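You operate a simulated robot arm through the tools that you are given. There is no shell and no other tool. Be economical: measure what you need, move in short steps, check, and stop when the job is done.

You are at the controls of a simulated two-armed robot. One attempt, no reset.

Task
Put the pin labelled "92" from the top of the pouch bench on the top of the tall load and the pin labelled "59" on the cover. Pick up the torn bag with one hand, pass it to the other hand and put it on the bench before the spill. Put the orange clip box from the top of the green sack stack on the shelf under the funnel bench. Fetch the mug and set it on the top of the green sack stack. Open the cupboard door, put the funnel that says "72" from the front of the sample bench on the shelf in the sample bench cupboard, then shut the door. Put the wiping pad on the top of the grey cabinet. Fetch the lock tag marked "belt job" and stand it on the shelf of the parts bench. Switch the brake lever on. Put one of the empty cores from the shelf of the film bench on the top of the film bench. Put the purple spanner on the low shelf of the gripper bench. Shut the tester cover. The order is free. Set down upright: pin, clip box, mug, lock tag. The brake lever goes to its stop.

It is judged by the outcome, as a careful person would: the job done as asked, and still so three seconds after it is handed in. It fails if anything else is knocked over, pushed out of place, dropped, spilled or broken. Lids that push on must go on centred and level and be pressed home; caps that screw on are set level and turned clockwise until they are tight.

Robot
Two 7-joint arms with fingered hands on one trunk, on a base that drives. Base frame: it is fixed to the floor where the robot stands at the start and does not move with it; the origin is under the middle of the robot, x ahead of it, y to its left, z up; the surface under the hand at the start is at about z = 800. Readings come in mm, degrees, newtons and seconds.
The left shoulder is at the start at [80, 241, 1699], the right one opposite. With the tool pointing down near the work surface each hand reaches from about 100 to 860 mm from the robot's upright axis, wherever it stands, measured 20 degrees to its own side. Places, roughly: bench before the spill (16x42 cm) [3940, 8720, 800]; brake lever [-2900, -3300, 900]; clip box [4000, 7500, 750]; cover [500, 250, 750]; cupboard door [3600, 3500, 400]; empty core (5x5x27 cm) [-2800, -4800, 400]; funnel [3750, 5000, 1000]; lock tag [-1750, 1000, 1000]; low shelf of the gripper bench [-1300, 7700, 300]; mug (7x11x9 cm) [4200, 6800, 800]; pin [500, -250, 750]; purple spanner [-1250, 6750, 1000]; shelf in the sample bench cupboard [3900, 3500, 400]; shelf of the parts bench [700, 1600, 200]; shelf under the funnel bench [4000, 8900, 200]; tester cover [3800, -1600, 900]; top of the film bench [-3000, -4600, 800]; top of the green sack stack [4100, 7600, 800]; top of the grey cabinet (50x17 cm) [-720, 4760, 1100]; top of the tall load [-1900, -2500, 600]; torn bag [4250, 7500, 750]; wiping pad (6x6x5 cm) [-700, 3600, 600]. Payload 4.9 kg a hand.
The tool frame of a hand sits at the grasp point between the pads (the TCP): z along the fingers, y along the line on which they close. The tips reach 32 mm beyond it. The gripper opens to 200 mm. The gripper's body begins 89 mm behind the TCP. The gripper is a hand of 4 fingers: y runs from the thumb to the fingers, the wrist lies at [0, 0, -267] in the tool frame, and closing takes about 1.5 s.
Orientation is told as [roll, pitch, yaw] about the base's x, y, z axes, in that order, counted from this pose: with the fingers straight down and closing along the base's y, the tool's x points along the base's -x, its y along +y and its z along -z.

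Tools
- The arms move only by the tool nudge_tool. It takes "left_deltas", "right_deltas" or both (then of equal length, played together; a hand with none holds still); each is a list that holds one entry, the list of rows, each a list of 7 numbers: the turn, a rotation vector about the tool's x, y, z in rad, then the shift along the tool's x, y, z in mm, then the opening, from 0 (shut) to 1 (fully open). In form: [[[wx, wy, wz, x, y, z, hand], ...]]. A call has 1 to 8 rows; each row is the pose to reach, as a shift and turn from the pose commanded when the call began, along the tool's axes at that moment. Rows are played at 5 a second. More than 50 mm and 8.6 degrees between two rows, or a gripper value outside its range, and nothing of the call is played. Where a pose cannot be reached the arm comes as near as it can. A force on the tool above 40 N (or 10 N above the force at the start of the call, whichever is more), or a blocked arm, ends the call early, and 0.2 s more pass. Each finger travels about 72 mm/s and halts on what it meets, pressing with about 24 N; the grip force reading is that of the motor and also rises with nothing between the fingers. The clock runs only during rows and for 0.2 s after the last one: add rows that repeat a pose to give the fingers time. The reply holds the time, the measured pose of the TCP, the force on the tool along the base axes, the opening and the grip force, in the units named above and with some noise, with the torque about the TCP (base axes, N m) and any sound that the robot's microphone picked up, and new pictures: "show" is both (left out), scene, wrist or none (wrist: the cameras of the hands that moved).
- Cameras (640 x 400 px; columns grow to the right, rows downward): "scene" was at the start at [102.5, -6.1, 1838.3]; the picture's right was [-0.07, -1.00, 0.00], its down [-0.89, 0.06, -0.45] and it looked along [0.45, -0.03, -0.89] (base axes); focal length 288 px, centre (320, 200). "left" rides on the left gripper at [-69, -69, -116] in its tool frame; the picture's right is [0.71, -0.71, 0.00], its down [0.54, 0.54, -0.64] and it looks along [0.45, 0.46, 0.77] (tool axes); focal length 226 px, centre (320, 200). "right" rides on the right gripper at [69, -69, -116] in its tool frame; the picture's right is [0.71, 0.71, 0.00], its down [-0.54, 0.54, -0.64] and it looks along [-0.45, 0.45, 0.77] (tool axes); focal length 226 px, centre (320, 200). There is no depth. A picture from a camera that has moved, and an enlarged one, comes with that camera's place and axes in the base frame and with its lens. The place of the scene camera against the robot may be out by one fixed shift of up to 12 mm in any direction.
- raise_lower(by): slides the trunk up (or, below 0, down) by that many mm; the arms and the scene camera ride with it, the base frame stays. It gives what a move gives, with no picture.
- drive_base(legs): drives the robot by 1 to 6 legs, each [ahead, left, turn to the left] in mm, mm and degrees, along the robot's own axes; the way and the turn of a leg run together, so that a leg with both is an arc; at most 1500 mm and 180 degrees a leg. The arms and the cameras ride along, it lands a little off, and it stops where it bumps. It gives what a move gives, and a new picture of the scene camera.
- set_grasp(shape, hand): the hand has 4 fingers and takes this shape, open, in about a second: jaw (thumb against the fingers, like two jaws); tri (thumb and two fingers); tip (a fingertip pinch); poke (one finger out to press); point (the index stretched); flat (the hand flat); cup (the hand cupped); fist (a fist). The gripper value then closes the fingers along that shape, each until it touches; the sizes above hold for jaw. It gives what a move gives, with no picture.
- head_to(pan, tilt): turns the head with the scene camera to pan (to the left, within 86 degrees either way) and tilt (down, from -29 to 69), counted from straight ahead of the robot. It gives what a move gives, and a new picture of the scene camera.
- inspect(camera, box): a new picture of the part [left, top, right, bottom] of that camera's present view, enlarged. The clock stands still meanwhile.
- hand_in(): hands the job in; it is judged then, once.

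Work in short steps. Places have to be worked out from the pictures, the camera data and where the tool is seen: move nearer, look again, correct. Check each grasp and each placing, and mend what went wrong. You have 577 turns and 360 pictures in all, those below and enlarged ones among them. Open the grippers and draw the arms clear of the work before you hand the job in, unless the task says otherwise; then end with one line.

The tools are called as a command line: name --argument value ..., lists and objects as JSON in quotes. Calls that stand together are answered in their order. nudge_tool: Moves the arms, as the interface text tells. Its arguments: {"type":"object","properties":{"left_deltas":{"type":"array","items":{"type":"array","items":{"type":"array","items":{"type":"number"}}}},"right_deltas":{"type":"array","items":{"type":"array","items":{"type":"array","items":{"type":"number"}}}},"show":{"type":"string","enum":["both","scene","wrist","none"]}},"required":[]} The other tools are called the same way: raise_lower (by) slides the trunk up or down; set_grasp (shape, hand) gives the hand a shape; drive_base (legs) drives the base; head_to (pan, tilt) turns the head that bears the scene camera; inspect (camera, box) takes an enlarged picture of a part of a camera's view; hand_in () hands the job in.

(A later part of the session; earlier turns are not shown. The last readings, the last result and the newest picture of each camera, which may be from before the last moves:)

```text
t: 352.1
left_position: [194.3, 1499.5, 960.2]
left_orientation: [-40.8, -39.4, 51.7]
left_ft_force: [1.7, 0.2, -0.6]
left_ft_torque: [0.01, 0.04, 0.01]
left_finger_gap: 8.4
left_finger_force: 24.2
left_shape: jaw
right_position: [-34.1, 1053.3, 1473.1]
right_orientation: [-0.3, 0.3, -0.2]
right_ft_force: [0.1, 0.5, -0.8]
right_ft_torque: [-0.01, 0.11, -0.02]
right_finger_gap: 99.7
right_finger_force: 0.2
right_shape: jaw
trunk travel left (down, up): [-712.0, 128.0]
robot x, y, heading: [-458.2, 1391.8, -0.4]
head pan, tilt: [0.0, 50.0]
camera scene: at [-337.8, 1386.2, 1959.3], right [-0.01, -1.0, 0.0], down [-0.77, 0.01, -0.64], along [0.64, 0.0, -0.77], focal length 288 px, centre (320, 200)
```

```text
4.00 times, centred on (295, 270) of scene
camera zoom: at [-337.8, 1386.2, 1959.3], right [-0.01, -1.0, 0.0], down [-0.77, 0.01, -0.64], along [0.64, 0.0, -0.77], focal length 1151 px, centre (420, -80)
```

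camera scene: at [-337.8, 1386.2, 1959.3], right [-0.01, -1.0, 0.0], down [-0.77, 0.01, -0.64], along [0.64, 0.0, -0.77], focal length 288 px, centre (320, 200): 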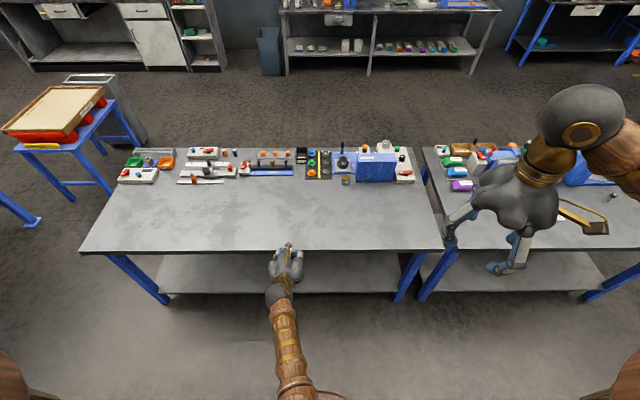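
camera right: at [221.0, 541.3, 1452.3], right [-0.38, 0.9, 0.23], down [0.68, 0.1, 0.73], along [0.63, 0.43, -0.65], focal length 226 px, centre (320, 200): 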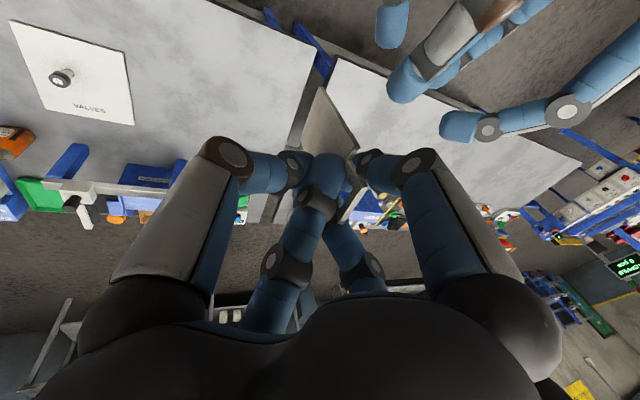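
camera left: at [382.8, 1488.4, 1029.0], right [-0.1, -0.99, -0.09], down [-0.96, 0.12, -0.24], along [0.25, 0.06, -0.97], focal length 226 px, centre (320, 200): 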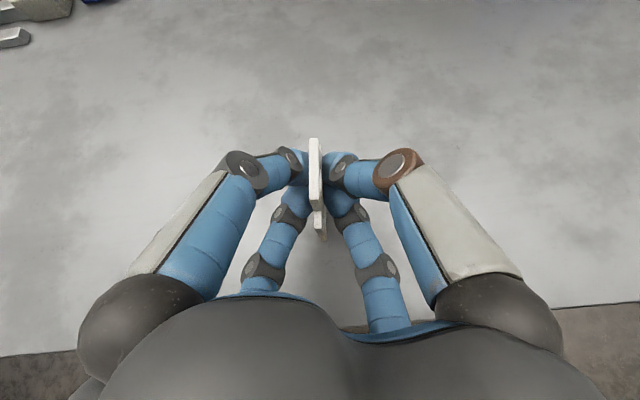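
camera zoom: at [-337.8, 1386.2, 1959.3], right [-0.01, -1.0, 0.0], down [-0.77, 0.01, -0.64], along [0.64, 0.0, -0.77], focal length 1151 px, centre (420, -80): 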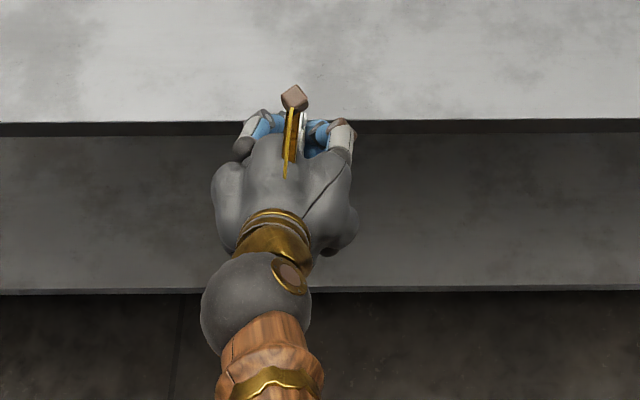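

The tag is held well, near its middle, leaning only about 3° sideways. I lower the trunk to just above shelf height in front of the bench.

raise_lower --by -400

raise_lower --by -250

head_to --pan 8 --tilt 50

inspect --camera "left" --box '[280, 120, 360, 260]'

```text
t: 355.9
left_position: [191.8, 1498.6, 562.5]
left_orientation: [-41.0, -39.4, 51.9]
left_ft_force: [-0.1, -0.1, 0.1]
left_ft_torque: [0.01, 0.01, -0.02]
left_finger_gap: 8.2
left_finger_force: 24.1
left_shape: jaw
right_position: [-39.0, 1053.6, 1076.3]
right_orientation: [-0.3, 0.0, -0.4]
right_ft_force: [0.7, -0.1, -0.5]
right_ft_torque: [0.0, -0.03, 0.05]
right_finger_gap: 100.1
right_finger_force: 0.1
right_shape: jaw
trunk travel left (down, up): [-312.0, 528.0]
robot x, y, heading: [-461.2, 1394.2, -0.3]
head pan, tilt: [0.0, 50.0]
```

```text
t: 358.5
left_position: [190.8, 1500.2, 311.7]
left_orientation: [-41.0, -39.4, 51.8]
left_ft_force: [-0.8, 0.3, 0.0]
left_ft_torque: [-0.01, 0.01, -0.02]
left_finger_gap: 8.3
left_finger_force: 23.7
left_shape: jaw
right_position: [-39.0, 1053.0, 824.8]
right_orientation: [-0.2, 0.0, -0.3]
right_ft_force: [-0.2, -0.2, -0.7]
right_ft_torque: [0.03, 0.01, 0.03]
right_finger_gap: 99.8
right_finger_force: 0.1
right_shape: jaw
trunk travel left (down, up): [-62.0, 778.0]
robot x, y, heading: [-461.3, 1388.3, -0.4]
head pan, tilt: [0.0, 50.0]
```

```text
t: 359.2
left_position: [190.8, 1500.3, 311.5]
left_orientation: [-41.0, -39.4, 51.8]
left_ft_force: [0.4, 0.1, -0.7]
left_ft_torque: [-0.01, -0.02, 0.0]
left_finger_gap: 8.2
left_finger_force: 24.3
left_shape: jaw
right_position: [-39.5, 1053.9, 825.1]
right_orientation: [-0.3, -0.1, -0.3]
right_ft_force: [0.3, 0.2, 0.5]
right_ft_torque: [-0.02, -0.01, -0.03]
right_finger_gap: 99.6
right_finger_force: 0.0
right_shape: jaw
trunk travel left (down, up): [-62.0, 778.0]
robot x, y, heading: [-463.0, 1387.9, -0.5]
head pan, tilt: [8.0, 50.0]
camera scene: at [-345.7, 1397.2, 1309.8], right [0.13, -0.99, 0.0], down [-0.76, -0.1, -0.64], along [0.64, 0.08, -0.77], focal length 288 px, centre (320, 200)
```

scene: 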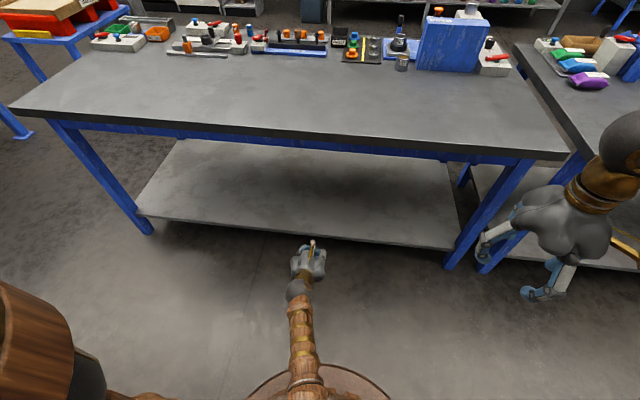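

```text
2.86 times, centred on (320, 190) of left
camera zoom: at [153.3, 1491.4, 459.2], right [-0.1, -0.99, -0.09], down [-0.96, 0.12, -0.24], along [0.25, 0.06, -0.97], focal length 646 px, centre (320, 229)
```

zoom: 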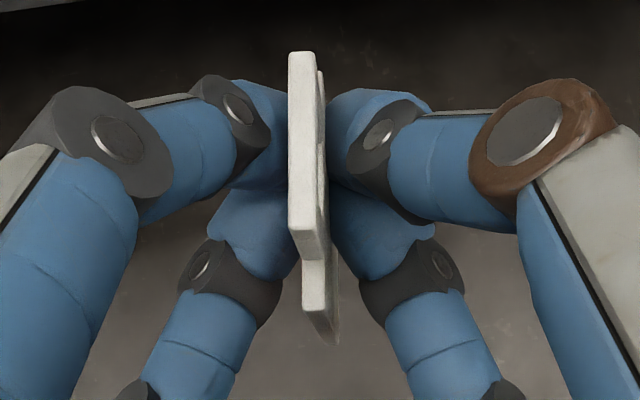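

The grip is unchanged. I correct the 3° sideways lean and drive forward so the tag is over the shelf.

nudge_tool --left_deltas '[[[0.026, 0.018, -0.044, 0, 0, 0, 0], [0.026, 0.018, -0.044, 0, 0, 0, 0]]]' --show "none"

drive_base --legs '[[215, 0, 0]]'

inspect --camera "left" --box '[280, 120, 360, 260]'

```text
t: 359.8
left_position: [189.9, 1501.3, 312.7]
left_orientation: [-43.4, -37.0, 53.2]
left_ft_force: [-0.5, -0.5, -0.2]
left_ft_torque: [0.04, -0.05, -0.01]
left_finger_gap: 8.5
left_finger_force: 24.0
left_shape: jaw
right_position: [-40.2, 1052.5, 824.3]
right_orientation: [-0.3, -0.1, -0.3]
right_ft_force: [0.8, -0.1, 0.6]
right_ft_torque: [0.0, -0.02, -0.03]
right_finger_gap: 99.8
right_finger_force: 0.1
right_shape: jaw
trunk travel left (down, up): [-62.0, 778.0]
robot x, y, heading: [-462.8, 1391.1, -0.4]
head pan, tilt: [8.0, 50.0]
```

```text
t: 361.5
left_position: [407.6, 1499.4, 311.5]
left_orientation: [-43.4, -37.0, 53.3]
left_ft_force: [-0.1, 0.2, 0.0]
left_ft_torque: [0.02, 0.01, -0.01]
left_finger_gap: 8.0
left_finger_force: 23.9
left_shape: jaw
right_position: [178.4, 1052.3, 826.2]
right_orientation: [-0.4, 0.0, -0.3]
right_ft_force: [0.8, 1.0, 0.6]
right_ft_torque: [0.0, 0.03, -0.02]
right_finger_gap: 99.9
right_finger_force: 0.1
right_shape: jaw
trunk travel left (down, up): [-62.0, 778.0]
robot x, y, heading: [-244.5, 1385.2, -0.1]
head pan, tilt: [8.0, 50.0]
camera scene: at [-127.9, 1395.6, 1309.6], right [0.13, -0.99, 0.0], down [-0.76, -0.1, -0.64], along [0.64, 0.08, -0.77], focal length 288 px, centre (320, 200)
```

scene: 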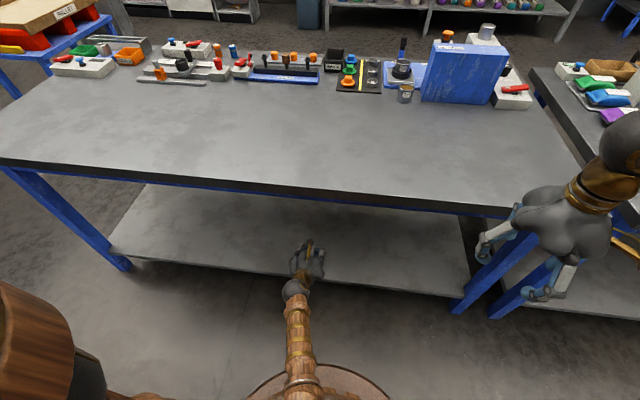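

```text
2.86 times, centred on (320, 190) of left
camera zoom: at [370.1, 1497.9, 458.7], right [-0.1, -0.99, -0.04], down [-0.96, 0.11, -0.25], along [0.25, 0.01, -0.97], focal length 646 px, centre (320, 229)
```

zoom: 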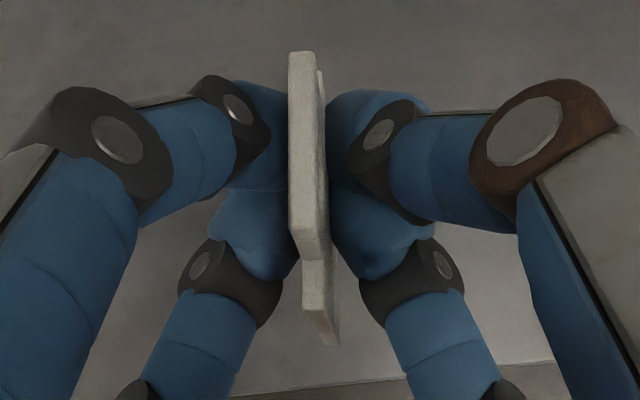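

I measure the near vertical edge at higher zoom.

inspect --camera "left" --box '[300, 190, 340, 240]'

```text
8.00 times, centred on (320, 215) of left
camera zoom: at [370.1, 1497.9, 458.7], right [-0.1, -0.99, -0.04], down [-0.96, 0.11, -0.25], along [0.25, 0.01, -0.97], focal length 1808 px, centre (320, 80)
```

zoom: 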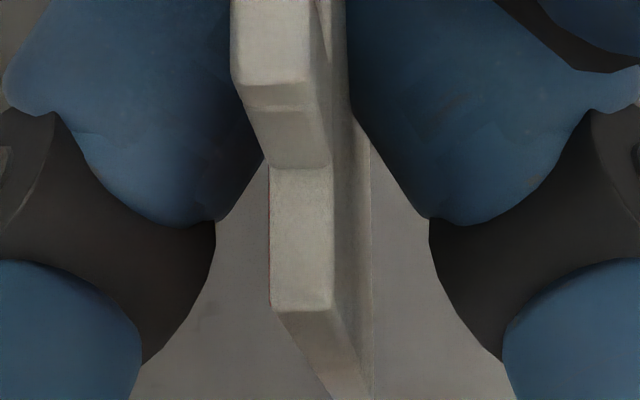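

The tag is plumb within about 1°. I lower to the shelf in small steps.

raise_lower --by -14

raise_lower --by -6

raise_lower --by -6

```text
t: 362.1
left_position: [407.9, 1498.8, 298.0]
left_orientation: [-43.5, -37.0, 53.3]
left_ft_force: [0.1, 0.6, 0.0]
left_ft_torque: [-0.04, 0.03, 0.0]
left_finger_gap: 8.4
left_finger_force: 23.5
left_shape: jaw
right_position: [177.0, 1052.0, 812.0]
right_orientation: [-0.3, 0.0, -0.3]
right_ft_force: [0.2, -0.7, 0.0]
right_ft_torque: [0.01, -0.02, -0.01]
right_finger_gap: 100.0
right_finger_force: 0.2
right_shape: jaw
trunk travel left (down, up): [-48.0, 792.0]
robot x, y, heading: [-245.5, 1390.3, -0.6]
head pan, tilt: [8.0, 50.0]
```

```text
t: 362.6
left_position: [407.6, 1498.4, 293.1]
left_orientation: [-43.4, -37.0, 53.3]
left_ft_force: [-0.2, 0.1, -0.9]
left_ft_torque: [0.0, 0.02, 0.01]
left_finger_gap: 8.4
left_finger_force: 24.3
left_shape: jaw
right_position: [176.9, 1052.2, 805.3]
right_orientation: [-0.3, 0.0, -0.4]
right_ft_force: [-0.6, -0.4, -0.2]
right_ft_torque: [0.01, -0.02, -0.04]
right_finger_gap: 99.7
right_finger_force: 0.1
right_shape: jaw
trunk travel left (down, up): [-42.0, 798.0]
robot x, y, heading: [-246.2, 1388.4, -0.3]
head pan, tilt: [8.0, 50.0]
```

```text
t: 363.2
left_position: [408.8, 1498.2, 286.4]
left_orientation: [-43.5, -37.0, 53.2]
left_ft_force: [0.7, -0.2, -0.1]
left_ft_torque: [0.01, -0.03, -0.03]
left_finger_gap: 8.4
left_finger_force: 24.0
left_shape: jaw
right_position: [177.4, 1051.9, 798.7]
right_orientation: [-0.3, 0.0, -0.3]
right_ft_force: [0.6, -0.2, 0.0]
right_ft_torque: [0.0, -0.05, 0.01]
right_finger_gap: 99.6
right_finger_force: 0.0
right_shape: jaw
trunk travel left (down, up): [-36.0, 804.0]
robot x, y, heading: [-245.3, 1384.7, -0.3]
head pan, tilt: [8.0, 50.0]
```

raise_lower --by -5

raise_lower --by -5

raise_lower --by -5

```text
t: 363.7
left_position: [407.7, 1497.5, 282.0]
left_orientation: [-43.4, -37.0, 53.2]
left_ft_force: [-0.1, -1.1, -0.1]
left_ft_torque: [-0.01, 0.0, 0.01]
left_finger_gap: 8.5
left_finger_force: 24.0
left_shape: jaw
right_position: [176.7, 1052.3, 795.3]
right_orientation: [-0.3, 0.0, -0.3]
right_ft_force: [-1.1, -0.1, 0.3]
right_ft_torque: [-0.05, 0.01, -0.02]
right_finger_gap: 99.8
right_finger_force: 0.0
right_shape: jaw
trunk travel left (down, up): [-31.0, 809.0]
robot x, y, heading: [-244.2, 1389.4, -0.3]
head pan, tilt: [8.0, 50.0]
```

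```text
t: 364.3
left_position: [407.2, 1498.5, 276.4]
left_orientation: [-43.4, -37.0, 53.4]
left_ft_force: [-0.7, -0.2, -0.2]
left_ft_torque: [-0.01, -0.03, 0.0]
left_finger_gap: 8.5
left_finger_force: 23.6
left_shape: jaw
right_position: [177.5, 1052.2, 788.5]
right_orientation: [-0.3, 0.1, -0.4]
right_ft_force: [-0.4, -0.3, 0.3]
right_ft_torque: [0.01, 0.06, -0.03]
right_finger_gap: 100.0
right_finger_force: 0.1
right_shape: jaw
trunk travel left (down, up): [-26.0, 814.0]
robot x, y, heading: [-247.4, 1387.4, -0.5]
head pan, tilt: [8.0, 50.0]
```

```text
t: 364.8
left_position: [409.2, 1499.0, 272.3]
left_orientation: [-43.4, -36.9, 53.3]
left_ft_force: [0.1, 0.7, 0.3]
left_ft_torque: [-0.01, 0.03, 0.03]
left_finger_gap: 8.5
left_finger_force: 24.0
left_shape: jaw
right_position: [176.6, 1051.3, 785.2]
right_orientation: [-0.3, 0.0, -0.2]
right_ft_force: [0.2, -0.5, 0.1]
right_ft_torque: [0.03, 0.04, 0.01]
right_finger_gap: 99.7
right_finger_force: 0.0
right_shape: jaw
trunk travel left (down, up): [-21.0, 819.0]
robot x, y, heading: [-245.5, 1385.3, -0.5]
head pan, tilt: [8.0, 50.0]
```

No contact yet at TCP 272; I continue down.

raise_lower --by -7

raise_lower --by -7

inspect --camera "left" --box '[270, 140, 370, 270]'

```text
t: 365.4
left_position: [407.2, 1498.2, 266.0]
left_orientation: [-43.5, -37.1, 53.4]
left_ft_force: [-1.0, 0.4, 9.0]
left_ft_torque: [-0.02, -0.18, 0.0]
left_finger_gap: 8.4
left_finger_force: 23.8
left_shape: jaw
right_position: [176.9, 1052.1, 777.6]
right_orientation: [-0.3, -0.1, -0.2]
right_ft_force: [0.8, 0.2, 0.0]
right_ft_torque: [-0.02, -0.01, 0.0]
right_finger_gap: 99.8
right_finger_force: 0.1
right_shape: jaw
trunk travel left (down, up): [-14.0, 826.0]
robot x, y, heading: [-244.3, 1387.0, -0.5]
head pan, tilt: [8.0, 50.0]
```

```text
t: 365.9
left_position: [408.6, 1499.2, 261.9]
left_orientation: [-43.8, -37.2, 53.6]
left_ft_force: [-8.3, -0.6, 35.8]
left_ft_torque: [-0.08, -0.57, 0.0]
left_finger_gap: 8.9
left_finger_force: 24.3
left_shape: jaw
right_position: [174.0, 1052.0, 771.6]
right_orientation: [-0.2, 0.0, -0.3]
right_ft_force: [0.0, -0.5, 0.5]
right_ft_torque: [0.01, 0.03, 0.02]
right_finger_gap: 99.6
right_finger_force: 0.1
right_shape: jaw
trunk travel left (down, up): [-7.0, 833.0]
robot x, y, heading: [-244.5, 1389.4, -0.2]
head pan, tilt: [8.0, 50.0]
```

```text
3.08 times, centred on (320, 205) of left
camera zoom: at [369.3, 1497.9, 408.2], right [-0.1, -0.99, -0.04], down [-0.96, 0.11, -0.26], along [0.26, 0.01, -0.97], focal length 696 px, centre (320, 185)
```

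zoom: 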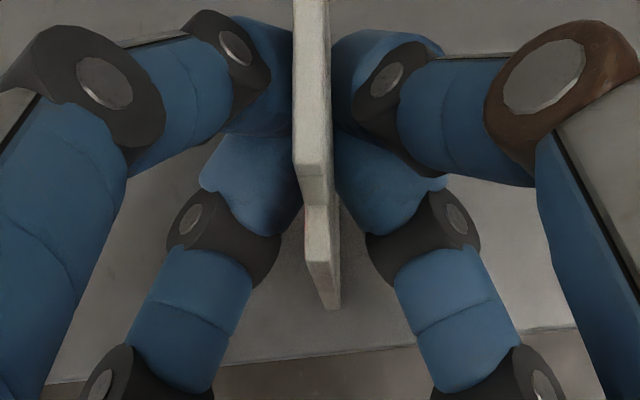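

Firm contact at 36 N. I relieve 4 mm and loosen the fingers in tiny steps.

raise_lower --by 5

nudge_tool --left_deltas '[[[0, 0, 0, 0, 0, 0, 0.05], [0, 0, 0, 0, 0, 0, 0.06], [0, 0, 0, 0, 0, 0, 0.07], [0, 0, 0, 0, 0, 0, 0.08], [0, 0, 0, 0, 0, 0, 0.08]]]' --show "none"

inspect --camera "left" --box '[270, 140, 370, 270]'

```text
t: 366.5
left_position: [406.4, 1499.3, 262.2]
left_orientation: [-43.4, -36.9, 53.3]
left_ft_force: [-2.0, 0.0, 15.2]
left_ft_torque: [-0.03, -0.3, 0.01]
left_finger_gap: 8.9
left_finger_force: 24.3
left_shape: jaw
right_position: [176.6, 1051.6, 775.7]
right_orientation: [-0.2, 0.0, -0.3]
right_ft_force: [-0.2, -0.9, 0.2]
right_ft_torque: [-0.03, -0.01, 0.02]
right_finger_gap: 99.9
right_finger_force: 0.0
right_shape: jaw
trunk travel left (down, up): [-12.0, 828.0]
robot x, y, heading: [-242.9, 1387.3, -0.4]
head pan, tilt: [8.0, 50.0]
```

```text
t: 367.7
left_position: [405.9, 1498.1, 263.1]
left_orientation: [-43.4, -37.0, 53.3]
left_ft_force: [0.1, 0.7, 0.0]
left_ft_torque: [0.0, -0.04, 0.0]
left_finger_gap: 15.7
left_finger_force: 0.0
left_shape: jaw
right_position: [176.9, 1052.9, 775.2]
right_orientation: [-0.3, 0.0, -0.3]
right_ft_force: [-0.9, 0.3, 0.0]
right_ft_torque: [0.0, 0.0, -0.02]
right_finger_gap: 99.5
right_finger_force: 0.0
right_shape: jaw
trunk travel left (down, up): [-12.0, 828.0]
robot x, y, heading: [-243.9, 1386.3, -0.7]
head pan, tilt: [8.0, 50.0]
```

```text
3.08 times, centred on (320, 205) of left
camera zoom: at [369.7, 1497.9, 409.2], right [-0.1, -0.99, -0.04], down [-0.96, 0.11, -0.25], along [0.25, 0.01, -0.97], focal length 696 px, centre (320, 185)
```

zoom: 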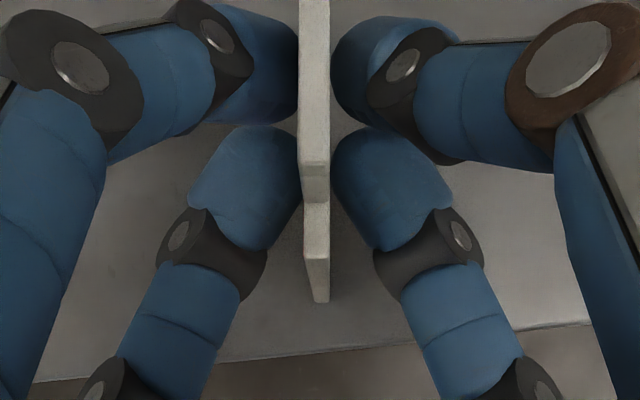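

It looks upright between loosened fingers. I open further slowly.

nudge_tool --left_deltas '[[[0, 0, 0, 0, 0, 0, 0.11], [0, 0, 0, 0, 0, 0, 0.15], [0, 0, 0, 0, 0, 0, 0.2], [0, 0, 0, 0, 0, 0, 0.27], [0, 0, 0, 0, 0, 0, 0.35], [0, 0, 0, 0, 0, 0, 0.42], [0, 0, 0, 0, 0, 0, 0.42]]]' --show "none"

inspect --camera "left" --box '[240, 80, 400, 280]'

```text
t: 369.3
left_position: [407.9, 1498.2, 262.0]
left_orientation: [-43.3, -37.0, 53.3]
left_ft_force: [0.1, 0.1, 0.9]
left_ft_torque: [-0.01, 0.0, -0.03]
left_finger_gap: 83.6
left_finger_force: 0.0
left_shape: jaw
right_position: [177.6, 1051.5, 776.2]
right_orientation: [-0.3, 0.0, -0.3]
right_ft_force: [-0.5, 0.1, 0.5]
right_ft_torque: [0.03, 0.01, -0.03]
right_finger_gap: 99.8
right_finger_force: 0.0
right_shape: jaw
trunk travel left (down, up): [-12.0, 828.0]
robot x, y, heading: [-243.0, 1388.5, -0.4]
head pan, tilt: [8.0, 50.0]
```

```text
2.00 times, centred on (320, 180) of left
camera zoom: at [369.8, 1497.9, 409.3], right [-0.1, -0.99, -0.04], down [-0.96, 0.11, -0.25], along [0.25, 0.01, -0.97], focal length 452 px, centre (320, 240)
```

zoom: 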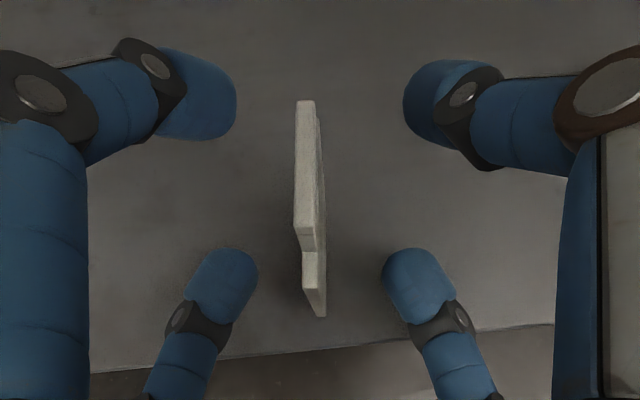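

The tag stands free on the shelf. I draw straight back with the base.

drive_base --legs '[[-250, 0, 0]]'

inspect --camera "scene" --box '[240, 180, 380, 280]'

```text
t: 371.1
left_position: [160.3, 1499.5, 263.4]
left_orientation: [-43.4, -37.0, 53.2]
left_ft_force: [0.1, 0.3, 0.1]
left_ft_torque: [-0.03, 0.04, -0.02]
left_finger_gap: 83.8
left_finger_force: 0.0
left_shape: jaw
right_position: [-73.0, 1052.5, 775.4]
right_orientation: [-0.3, 0.1, -0.5]
right_ft_force: [0.7, -0.6, 0.0]
right_ft_torque: [-0.03, -0.03, 0.01]
right_finger_gap: 100.0
right_finger_force: 0.1
right_shape: jaw
trunk travel left (down, up): [-12.0, 828.0]
robot x, y, heading: [-491.3, 1389.8, -0.7]
head pan, tilt: [8.0, 50.0]
camera scene: at [-379.0, 1397.6, 1259.9], right [0.13, -0.99, 0.0], down [-0.76, -0.1, -0.64], along [0.64, 0.08, -0.77], focal length 288 px, centre (320, 200)
```

scene: 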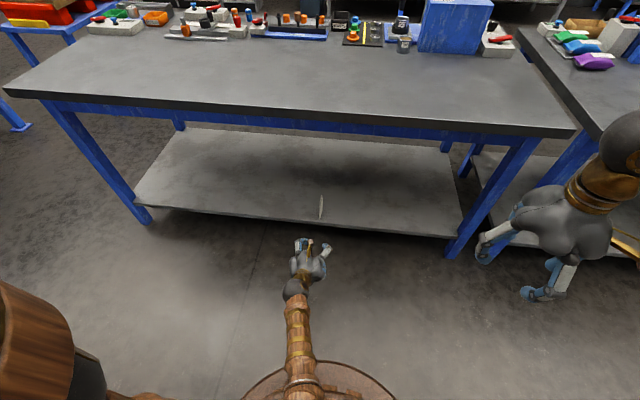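

```text
4.00 times, centred on (310, 230) of scene
camera zoom: at [-379.0, 1397.6, 1259.9], right [0.13, -0.99, 0.0], down [-0.76, -0.1, -0.64], along [0.64, 0.08, -0.77], focal length 1151 px, centre (360, 80)
```

zoom: 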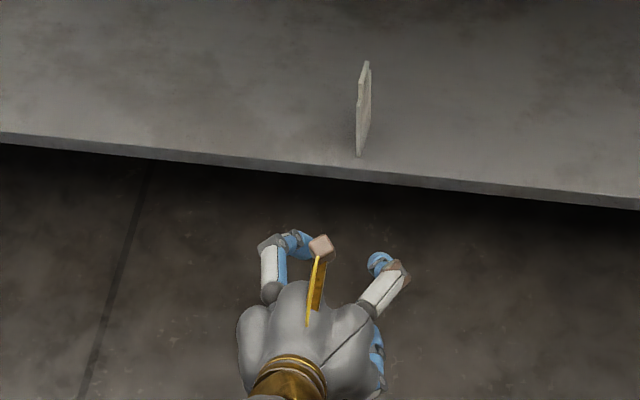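

The lock tag stands on the parts bench shelf. I raise the trunk and bring the left hand back to its plain pose.

raise_lower --by 400

raise_lower --by 250

nudge_tool --left_deltas '[[[-0.095, 0.095, 0, 0, 0, 0, 0.5], [-0.19, 0.19, 0, 0, 0, 0, 0.5], [-0.285, 0.285, 0, 0, 0, 0, 0.5], [-0.38, 0.38, 0, 0, 0, 0, 0.5], [-0.475, 0.475, 0, 0, 0, 0, 0.5], [-0.57, 0.57, 0, 0, 0, 0, 0.5], [-0.665, 0.665, 0, 0, 0, 0, 0.5]]]' --show "none"

nudge_tool --left_deltas '[[[0, 0, 0.13, 0, 20, -10, 0.5], [0, 0, 0.26, 0, 40, -20, 0.5], [0, 0, 0.39, 0, 60, -30, 0.5], [0, 0, 0.52, 0, 80, -40, 0.5], [0, 0, 0.65, 0, 100, -50, 0.5], [0, 0, 0.785, 0, 120, -60, 0.5]]]' --show "none"

```text
t: 374.9
left_position: [160.0, 1499.6, 662.2]
left_orientation: [-43.3, -37.0, 53.2]
left_ft_force: [0.0, 0.3, -0.7]
left_ft_torque: [0.01, 0.0, 0.03]
left_finger_gap: 83.5
left_finger_force: 0.0
left_shape: jaw
right_position: [-72.5, 1051.5, 1174.5]
right_orientation: [-0.2, 0.0, -0.5]
right_ft_force: [0.6, -1.1, -0.1]
right_ft_torque: [-0.01, -0.01, 0.03]
right_finger_gap: 99.9
right_finger_force: 0.0
right_shape: jaw
trunk travel left (down, up): [-412.0, 428.0]
robot x, y, heading: [-494.3, 1387.4, -0.6]
head pan, tilt: [8.0, 50.0]
```

```text
t: 377.5
left_position: [159.2, 1498.3, 912.0]
left_orientation: [-43.4, -37.0, 53.2]
left_ft_force: [-0.5, -0.2, 0.5]
left_ft_torque: [-0.02, 0.02, 0.02]
left_finger_gap: 83.5
left_finger_force: 0.1
left_shape: jaw
right_position: [-72.8, 1052.5, 1426.2]
right_orientation: [-0.4, -0.1, -0.4]
right_ft_force: [-0.2, 0.1, 0.5]
right_ft_torque: [-0.02, 0.01, -0.01]
right_finger_gap: 99.8
right_finger_force: 0.1
right_shape: jaw
trunk travel left (down, up): [-662.0, 178.0]
robot x, y, heading: [-494.4, 1385.1, -0.5]
head pan, tilt: [8.0, 50.0]
```

```text
t: 379.1
left_position: [128.0, 1467.3, 909.7]
left_orientation: [-3.3, -6.5, 39.1]
left_ft_force: [0.2, -0.8, -0.7]
left_ft_torque: [0.01, 0.0, 0.03]
left_finger_gap: 100.1
left_finger_force: 0.1
left_shape: jaw
left hand out of reach, approached as far as the arm can: row 6, 7
right_position: [-73.5, 1052.0, 1425.1]
right_orientation: [-0.2, 0.0, -0.4]
right_ft_force: [-0.2, 0.3, 0.4]
right_ft_torque: [-0.03, 0.03, 0.0]
right_finger_gap: 99.7
right_finger_force: 0.2
right_shape: jaw
trunk travel left (down, up): [-662.0, 178.0]
robot x, y, heading: [-492.0, 1391.1, -0.4]
head pan, tilt: [8.0, 50.0]
```

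```text
t: 380.5
left_position: [46.6, 1560.5, 963.2]
left_orientation: [2.2, -7.0, -6.2]
left_ft_force: [-0.6, 0.7, -0.5]
left_ft_torque: [-0.02, 0.01, 0.0]
left_finger_gap: 100.0
left_finger_force: 0.0
left_shape: jaw
right_position: [-73.5, 1053.5, 1426.2]
right_orientation: [-0.3, 0.0, -0.6]
right_ft_force: [-0.2, -0.5, -0.2]
right_ft_torque: [0.01, -0.04, -0.01]
right_finger_gap: 99.7
right_finger_force: 0.0
right_shape: jaw
trunk travel left (down, up): [-662.0, 178.0]
robot x, y, heading: [-496.2, 1389.3, -0.8]
head pan, tilt: [8.0, 50.0]
```

I lift the left hand, turn to face north and look for the wiping pad and the grey cabinet.

nudge_tool --left_deltas '[[[0, 0.06, 0, 0, 10, -45, 0.5], [0, 0.12, 0, 0, 20, -90, 0.5], [0, 0.12, 0, 0, 30, -135, 0.5], [0, 0.12, 0, 0, 40, -180, 0.5], [0, 0.12, 0, 0, 50, -220, 0.5]]]' --show "none"

drive_base --legs '[[-100, 0, 0], [0, 0, 92]]'

head_to --pan 0 --tilt 28

```text
t: 381.7
left_position: [22.7, 1605.4, 1182.8]
left_orientation: [2.2, -0.1, -5.9]
left_ft_force: [0.7, -0.7, 0.0]
left_ft_torque: [-0.02, 0.0, 0.01]
left_finger_gap: 99.9
left_finger_force: 0.2
left_shape: jaw
right_position: [-72.6, 1053.2, 1425.3]
right_orientation: [-0.2, 0.0, -0.6]
right_ft_force: [-0.3, -0.4, 0.4]
right_ft_torque: [0.02, -0.01, 0.02]
right_finger_gap: 99.8
right_finger_force: 0.1
right_shape: jaw
trunk travel left (down, up): [-662.0, 178.0]
robot x, y, heading: [-492.7, 1388.5, -0.4]
head pan, tilt: [8.0, 50.0]
```

```text
t: 386.7
left_position: [-823.8, 1898.8, 1182.8]
left_orientation: [2.2, -0.1, 86.0]
left_ft_force: [0.1, 0.1, -0.2]
left_ft_torque: [0.04, 0.0, -0.03]
left_finger_gap: 99.8
left_finger_force: 0.1
left_shape: jaw
right_position: [-269.1, 1822.3, 1426.0]
right_orientation: [-0.1, 0.1, 91.4]
right_ft_force: [0.2, 0.3, 0.6]
right_ft_torque: [0.01, -0.04, -0.01]
right_finger_gap: 99.8
right_finger_force: 0.0
right_shape: jaw
trunk travel left (down, up): [-662.0, 178.0]
robot x, y, heading: [-590.6, 1386.8, 91.4]
head pan, tilt: [8.0, 50.0]
camera scene: at [-596.1, 1495.2, 1909.8], right [0.99, 0.16, 0.0], down [0.12, -0.76, -0.64], along [-0.1, 0.63, -0.77], focal length 288 px, centre (320, 200)
```

scene: 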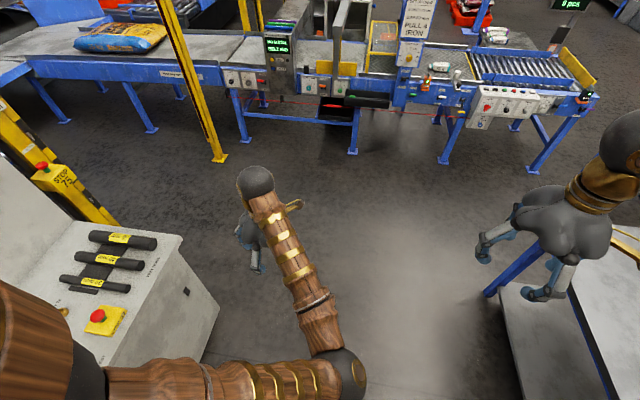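

```text
t: 387.6
left_position: [-824.0, 1901.3, 1181.5]
left_orientation: [2.1, 0.0, 86.1]
left_ft_force: [-0.5, 0.4, -0.9]
left_ft_torque: [0.0, 0.01, -0.01]
left_finger_gap: 99.8
left_finger_force: 0.1
left_shape: jaw
right_position: [-268.8, 1823.1, 1425.9]
right_orientation: [-0.4, 0.0, 91.3]
right_ft_force: [0.1, -0.5, 0.8]
right_ft_torque: [-0.01, -0.02, 0.03]
right_finger_gap: 100.0
right_finger_force: 0.1
right_shape: jaw
trunk travel left (down, up): [-662.0, 178.0]
robot x, y, heading: [-594.4, 1388.1, 91.3]
head pan, tilt: [0.0, 28.0]
camera scene: at [-586.5, 1510.7, 1942.4], right [1.0, 0.02, 0.0], down [0.01, -0.47, -0.88], along [-0.02, 0.88, -0.47], focal length 288 px, centre (320, 200)
```

scene: 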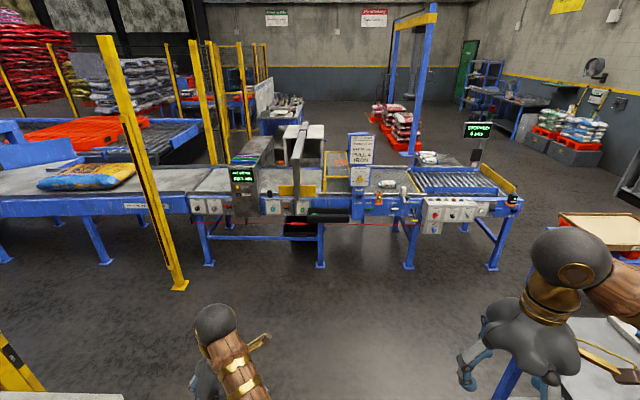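

I enlarge the machine's middle, where the pad should be.

inspect --camera "scene" --box '[220, 120, 460, 280]'

```text
2.50 times, centred on (340, 200) of scene
camera zoom: at [-586.5, 1510.7, 1942.4], right [1.0, 0.02, 0.0], down [0.01, -0.47, -0.88], along [-0.02, 0.88, -0.47], focal length 719 px, centre (270, 200)
```

zoom: 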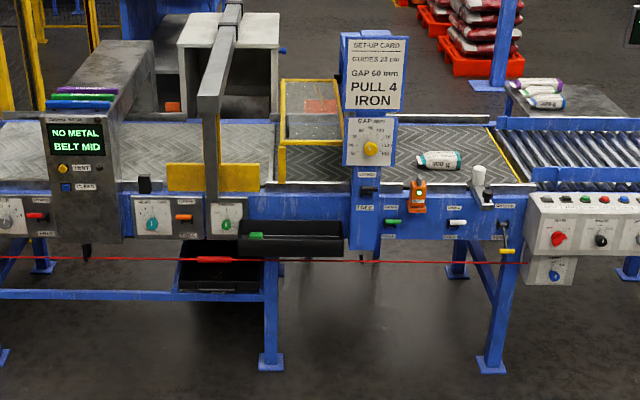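

The green pad lies in the black tray on the machine's front at about [-690,3720]; a red pull-cord runs before it. I drive nearer.

drive_base --legs '[[1480, 0, -1.3]]'

head_to --pan 0 --tilt 52

inspect --camera "scene" --box '[200, 140, 400, 280]'

```text
t: 395.0
left_position: [-822.8, 3399.8, 1181.4]
left_orientation: [2.1, -0.2, 84.4]
left_ft_force: [-0.7, 0.4, -0.1]
left_ft_torque: [0.05, 0.02, 0.02]
left_finger_gap: 100.0
left_finger_force: 0.1
left_shape: jaw
right_position: [-270.1, 3305.2, 1425.1]
right_orientation: [-0.2, 0.0, 89.8]
right_ft_force: [-0.3, 0.6, -0.2]
right_ft_torque: [-0.02, 0.01, -0.01]
right_finger_gap: 99.9
right_finger_force: 0.0
right_shape: jaw
trunk travel left (down, up): [-662.0, 178.0]
robot x, y, heading: [-605.7, 2885.2, 89.7]
head pan, tilt: [0.0, 28.0]
camera scene: at [-595.5, 3002.9, 1942.5], right [1.0, -0.01, 0.0], down [0.0, -0.47, -0.88], along [0.0, 0.88, -0.47], focal length 288 px, centre (320, 200)
```

scene: 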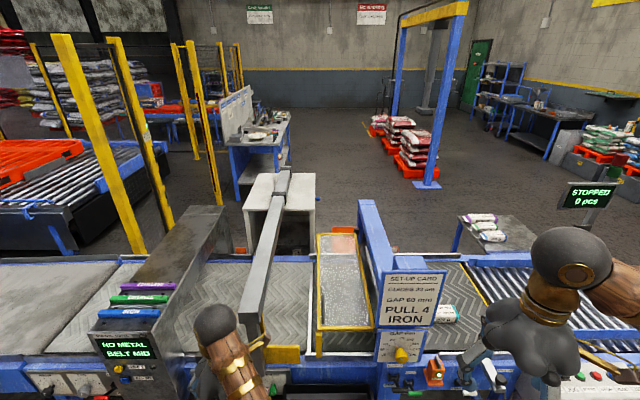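

```text
t: 395.9
left_position: [-822.3, 3400.9, 1180.8]
left_orientation: [2.2, -0.1, 84.4]
left_ft_force: [-0.5, 0.0, -0.1]
left_ft_torque: [0.0, 0.02, 0.02]
left_finger_gap: 100.0
left_finger_force: 0.1
left_shape: jaw
right_position: [-270.2, 3307.5, 1425.9]
right_orientation: [-0.3, 0.0, 89.8]
right_ft_force: [0.3, -0.4, -0.1]
right_ft_torque: [-0.04, 0.0, -0.02]
right_finger_gap: 100.0
right_finger_force: 0.0
right_shape: jaw
trunk travel left (down, up): [-662.0, 178.0]
robot x, y, heading: [-604.8, 2885.7, 90.1]
head pan, tilt: [0.0, 52.0]
camera scene: at [-595.6, 2988.3, 1907.1], right [1.0, -0.01, 0.0], down [0.0, -0.79, -0.62], along [0.0, 0.62, -0.79], focal length 288 px, centre (320, 200)
```

scene: 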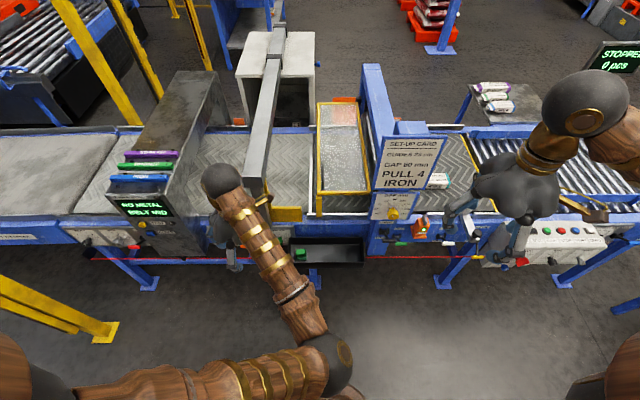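

```text
2.86 times, centred on (300, 210) of scene
camera zoom: at [-595.6, 2988.3, 1907.1], right [1.0, -0.01, 0.0], down [0.0, -0.79, -0.62], along [0.0, 0.62, -0.79], focal length 822 px, centre (377, 171)
```

zoom: 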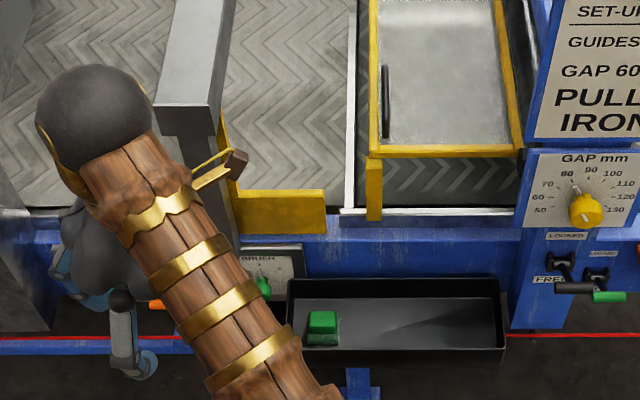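

The green pad sits at the left end of the tray at about [-690,3668], close under the machine frame, so I tilt the left hand 30° forward and bring it above the pad.

nudge_tool --left_deltas '[[[0, -0.065, -0.012, -20, -11, 41, 0.5], [0, -0.13, -0.024, -41, -22, 82, 0.5], [0, -0.195, -0.037, -61, -33, 123, 0.5], [0, -0.26, -0.049, -82, -45, 165, 0.5], [0, -0.325, -0.061, -102, -56, 206, 0.5], [0, -0.39, -0.073, -122, -67, 247, 0.5], [0, -0.455, -0.086, -143, -78, 289, 0.5], [0, -0.52, -0.098, -163, -90, 330, 0.5]]]' --show "wrist"

```text
t: 397.7
left_position: [-727.3, 3555.7, 847.4]
left_orientation: [0.9, -30.1, 89.4]
left_ft_force: [0.1, -0.2, 0.1]
left_ft_torque: [0.0, 0.01, 0.02]
left_finger_gap: 100.0
left_finger_force: 0.0
left_shape: jaw
right_position: [-271.0, 3306.4, 1425.5]
right_orientation: [-0.4, 0.0, 89.7]
right_ft_force: [0.3, 0.1, -0.7]
right_ft_torque: [-0.01, -0.02, -0.05]
right_finger_gap: 100.1
right_finger_force: 0.1
right_shape: jaw
trunk travel left (down, up): [-662.0, 178.0]
robot x, y, heading: [-606.0, 2882.2, 89.9]
head pan, tilt: [0.0, 52.0]
camera left: at [-657.3, 3558.5, 981.5], right [0.7, -0.61, -0.36], down [-0.54, -0.79, 0.29], along [-0.47, -0.01, -0.88], focal length 226 px, centre (320, 200)
```

left: 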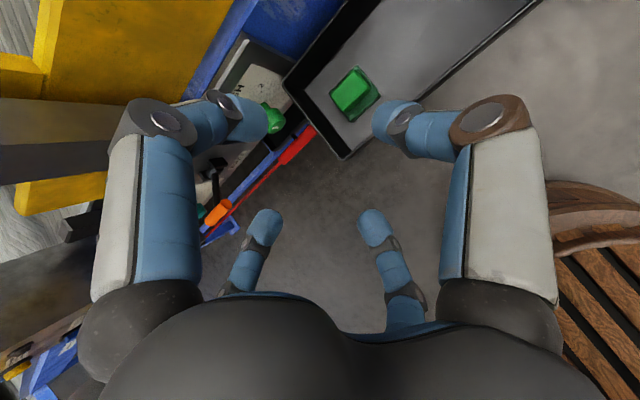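

The pad has free room around it in the tray; its top is at about [-690,3652,642]. I go down to it.

nudge_tool --left_deltas '[[[0, 0, 0, 6, -8, 45, 0.47], [0, 0, 0, 12, -16, 90, 0.47], [0, 0, 0, 18, -25, 135, 0.47], [0, 0, 0, 24, -32, 175, 0.47], [0, 0, 0, 24, -37, 190, 0.47]]]' --show "wrist"

```text
t: 398.9
left_position: [-713.3, 3510.5, 748.3]
left_orientation: [1.0, -30.1, 89.2]
left_ft_force: [-0.9, 0.6, -0.4]
left_ft_torque: [0.07, -0.07, -0.04]
left_finger_gap: 94.1
left_finger_force: 0.0
left_shape: jaw
left hand out of reach, approached as far as the arm can: row 1, 2, 3, 4, 5
right_position: [-269.9, 3307.3, 1424.8]
right_orientation: [-0.3, 0.0, 89.8]
right_ft_force: [0.3, 0.2, 0.1]
right_ft_torque: [0.02, 0.05, -0.03]
right_finger_gap: 99.9
right_finger_force: 0.1
right_shape: jaw
trunk travel left (down, up): [-662.0, 178.0]
robot x, y, heading: [-606.6, 2881.3, 89.5]
head pan, tilt: [0.0, 52.0]
camera left: at [-642.5, 3512.4, 882.3], right [0.7, -0.61, -0.37], down [-0.54, -0.79, 0.29], along [-0.47, -0.01, -0.88], focal length 226 px, centre (320, 200)
```

left: 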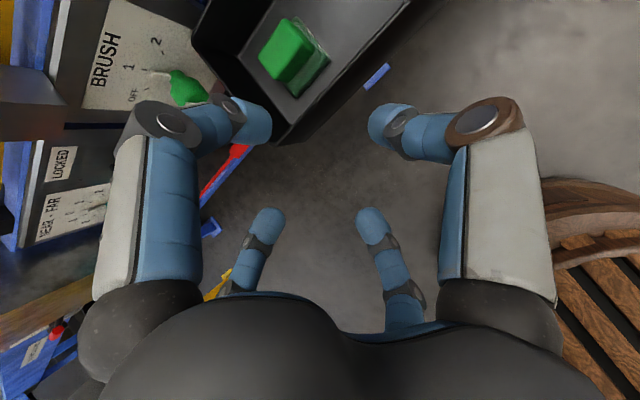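

The arm is at full stretch, so I drive 128 mm forward and 23 mm right instead, then lower the trunk.

drive_base --legs '[[126, -23, 0]]'

raise_lower --by -60

inspect --camera "left" --box '[160, 40, 480, 240]'

```text
t: 400.1
left_position: [-693.7, 3612.8, 745.6]
left_orientation: [0.8, -29.9, 89.2]
left_ft_force: [-0.2, -0.1, 2.1]
left_ft_torque: [-0.15, 0.03, 0.0]
left_finger_gap: 93.9
left_finger_force: 0.0
left_shape: jaw
right_position: [-251.7, 3411.2, 1424.9]
right_orientation: [-0.4, 0.1, 89.7]
right_ft_force: [-0.2, 0.2, 0.4]
right_ft_torque: [-0.04, -0.02, -0.02]
right_finger_gap: 99.7
right_finger_force: 0.1
right_shape: jaw
trunk travel left (down, up): [-662.0, 178.0]
robot x, y, heading: [-587.2, 2986.9, 89.8]
head pan, tilt: [0.0, 52.0]
stopped in leg 1: the force on the tool passed its limit at 59 N (the readings are from after the stop); the commanded pose is now the measured one
camera scene: at [-577.9, 3093.2, 1906.6], right [1.0, -0.01, 0.0], down [0.0, -0.79, -0.61], along [0.0, 0.61, -0.79], focal length 288 px, centre (320, 200)
```

scene: 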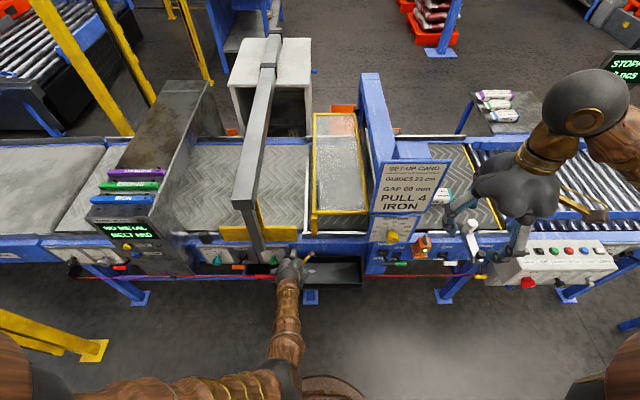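

```text
t: 400.7
left_position: [-691.9, 3611.3, 727.4]
left_orientation: [0.7, -30.4, 89.2]
left_ft_force: [-0.4, -14.5, 40.7]
left_ft_torque: [-1.88, 0.12, -0.03]
left_finger_gap: 91.6
left_finger_force: 0.1
left_shape: jaw
right_position: [-250.0, 3402.2, 1402.0]
right_orientation: [-0.2, -0.3, 89.7]
right_ft_force: [0.2, -0.1, 0.8]
right_ft_torque: [-0.02, -0.02, 0.0]
right_finger_gap: 100.0
right_finger_force: 0.0
right_shape: jaw
trunk travel left (down, up): [-636.0, 204.0]
robot x, y, heading: [-586.7, 2987.2, 89.6]
head pan, tilt: [0.0, 52.0]
stopped: the force on the tool passed its limit at 54 N (the readings are from after the stop); the commanded pose is now the measured one
```

```text
2.00 times, centred on (320, 140) of left
camera zoom: at [-619.6, 3612.6, 861.5], right [0.7, -0.62, -0.37], down [-0.54, -0.79, 0.29], along [-0.47, 0.0, -0.88], focal length 452 px, centre (320, 320)
```

zoom: 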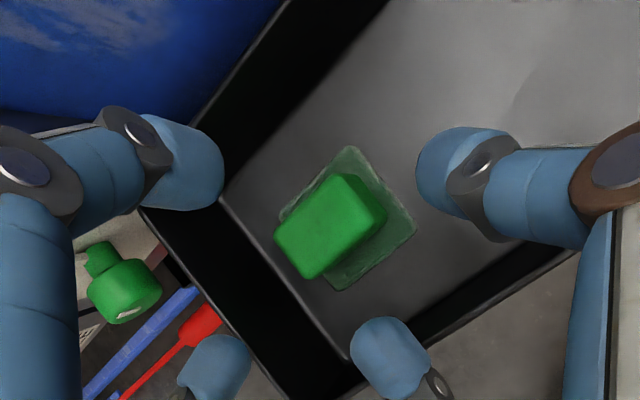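

The fingers struck the tray's rim (it stands well above the pad). I raise off at once and test that the elbow still bends by drawing the hand back a little.

raise_lower --by 90

nudge_tool --left_deltas '[[[0, 0.05, 0, 25, 0, -15, 0.4], [0, 0.1, 0, 50, 0, -30, 0.4], [0, 0.15, 0, 75, 0, -45, 0.4], [0, 0.2, 0, 90, 0, -60, 0.4]]]' --show "none"

```text
t: 401.9
left_position: [-692.0, 3614.5, 812.4]
left_orientation: [0.9, -30.0, 89.1]
left_ft_force: [0.4, 0.8, -1.0]
left_ft_torque: [0.0, 0.01, -0.02]
left_finger_gap: 93.9
left_finger_force: 0.2
left_shape: jaw
right_position: [-249.8, 3408.5, 1489.4]
right_orientation: [-0.3, 0.0, 89.7]
right_ft_force: [-0.5, 0.2, 0.3]
right_ft_torque: [-0.02, 0.01, 0.0]
right_finger_gap: 99.8
right_finger_force: 0.0
right_shape: jaw
trunk travel left (down, up): [-726.0, 114.0]
robot x, y, heading: [-584.8, 2988.2, 89.6]
head pan, tilt: [0.0, 52.0]
```

```text
t: 402.9
left_position: [-692.6, 3505.7, 818.7]
left_orientation: [0.8, -18.5, 89.2]
left_ft_force: [0.1, -0.3, 0.1]
left_ft_torque: [-0.01, 0.02, 0.01]
left_finger_gap: 80.6
left_finger_force: 0.0
left_shape: jaw
right_position: [-249.5, 3408.7, 1488.7]
right_orientation: [-0.4, 0.0, 89.7]
right_ft_force: [0.8, -0.2, -0.4]
right_ft_torque: [0.0, 0.0, 0.02]
right_finger_gap: 99.9
right_finger_force: 0.1
right_shape: jaw
trunk travel left (down, up): [-726.0, 114.0]
robot x, y, heading: [-581.7, 2985.2, 89.5]
head pan, tilt: [0.0, 52.0]
```

The elbow works. I raise the hand relative to the body, lower the trunk 250 mm, and spin the fingers 45° so they clear the tray walls.

nudge_tool --left_deltas '[[[0, 0.02, 0, -10, 0, -40, 0.4], [0, 0.05, 0, -20, 0, -80, 0.4], [0, 0.08, 0, -30, 0, -120, 0.4], [0, 0.08, 0, -40, 0, -160, 0.4], [0, 0.08, 0, -50, 0, -190, 0.4]]]' --show "none"

raise_lower --by -250

nudge_tool --left_deltas '[[[0, 0, -0.13, 0, 0, 0, 0.4], [0, 0, -0.26, 0, 0, 0, 0.4], [0, 0, -0.39, 0, 0, 0, 0.4], [0, 0, -0.52, 0, 0, 0, 0.4], [0, 0, -0.65, 0, 0, 0, 0.4], [0, 0, -0.785, 0, 0, 0, 0.4]]]' --show "wrist"

```text
t: 404.1
left_position: [-691.3, 3492.2, 1016.8]
left_orientation: [0.7, -14.1, 89.3]
left_ft_force: [0.9, -0.1, 0.6]
left_ft_torque: [0.0, 0.01, 0.02]
left_finger_gap: 80.2
left_finger_force: 0.1
left_shape: jaw
right_position: [-248.7, 3408.1, 1490.0]
right_orientation: [-0.3, -0.1, 89.7]
right_ft_force: [-0.1, -0.5, 0.6]
right_ft_torque: [0.0, -0.01, -0.02]
right_finger_gap: 100.0
right_finger_force: 0.0
right_shape: jaw
trunk travel left (down, up): [-726.0, 114.0]
robot x, y, heading: [-582.4, 2987.8, 89.5]
head pan, tilt: [0.0, 52.0]
```

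```text
t: 406.7
left_position: [-690.9, 3493.9, 766.8]
left_orientation: [0.8, -14.0, 89.5]
left_ft_force: [0.6, -1.2, -0.1]
left_ft_torque: [0.05, -0.01, 0.0]
left_finger_gap: 80.3
left_finger_force: 0.1
left_shape: jaw
right_position: [-248.9, 3407.2, 1239.6]
right_orientation: [-0.3, 0.0, 89.7]
right_ft_force: [0.0, -0.8, -0.3]
right_ft_torque: [0.02, 0.0, 0.01]
right_finger_gap: 99.9
right_finger_force: 0.0
right_shape: jaw
trunk travel left (down, up): [-476.0, 364.0]
robot x, y, heading: [-584.9, 2985.4, 89.6]
head pan, tilt: [0.0, 52.0]
```

```text
t: 408.1
left_position: [-691.7, 3493.1, 765.6]
left_orientation: [-9.4, -10.3, 135.3]
left_ft_force: [0.5, 0.5, 0.3]
left_ft_torque: [-0.01, -0.04, -0.02]
left_finger_gap: 80.4
left_finger_force: 0.1
left_shape: jaw
right_position: [-249.8, 3409.7, 1239.8]
right_orientation: [-0.3, 0.1, 89.7]
right_ft_force: [0.1, 0.1, 0.5]
right_ft_torque: [0.03, 0.02, 0.01]
right_finger_gap: 100.0
right_finger_force: 0.0
right_shape: jaw
trunk travel left (down, up): [-476.0, 364.0]
robot x, y, heading: [-589.0, 2990.0, 89.6]
head pan, tilt: [0.0, 52.0]
camera left: at [-688.5, 3560.6, 902.3], right [1.0, -0.01, -0.01], down [0.0, -0.9, 0.44], along [-0.01, -0.44, -0.9], focal length 226 px, centre (320, 200)
```

left: 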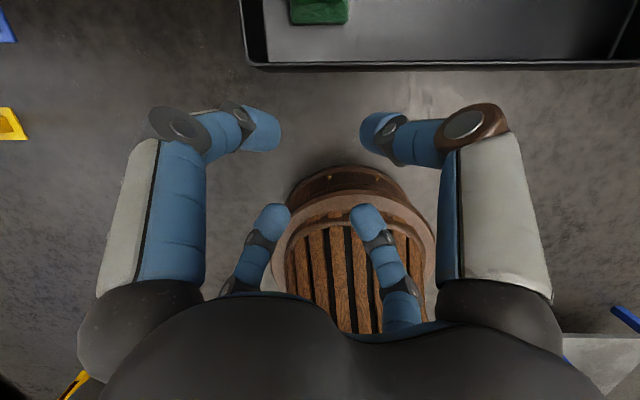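

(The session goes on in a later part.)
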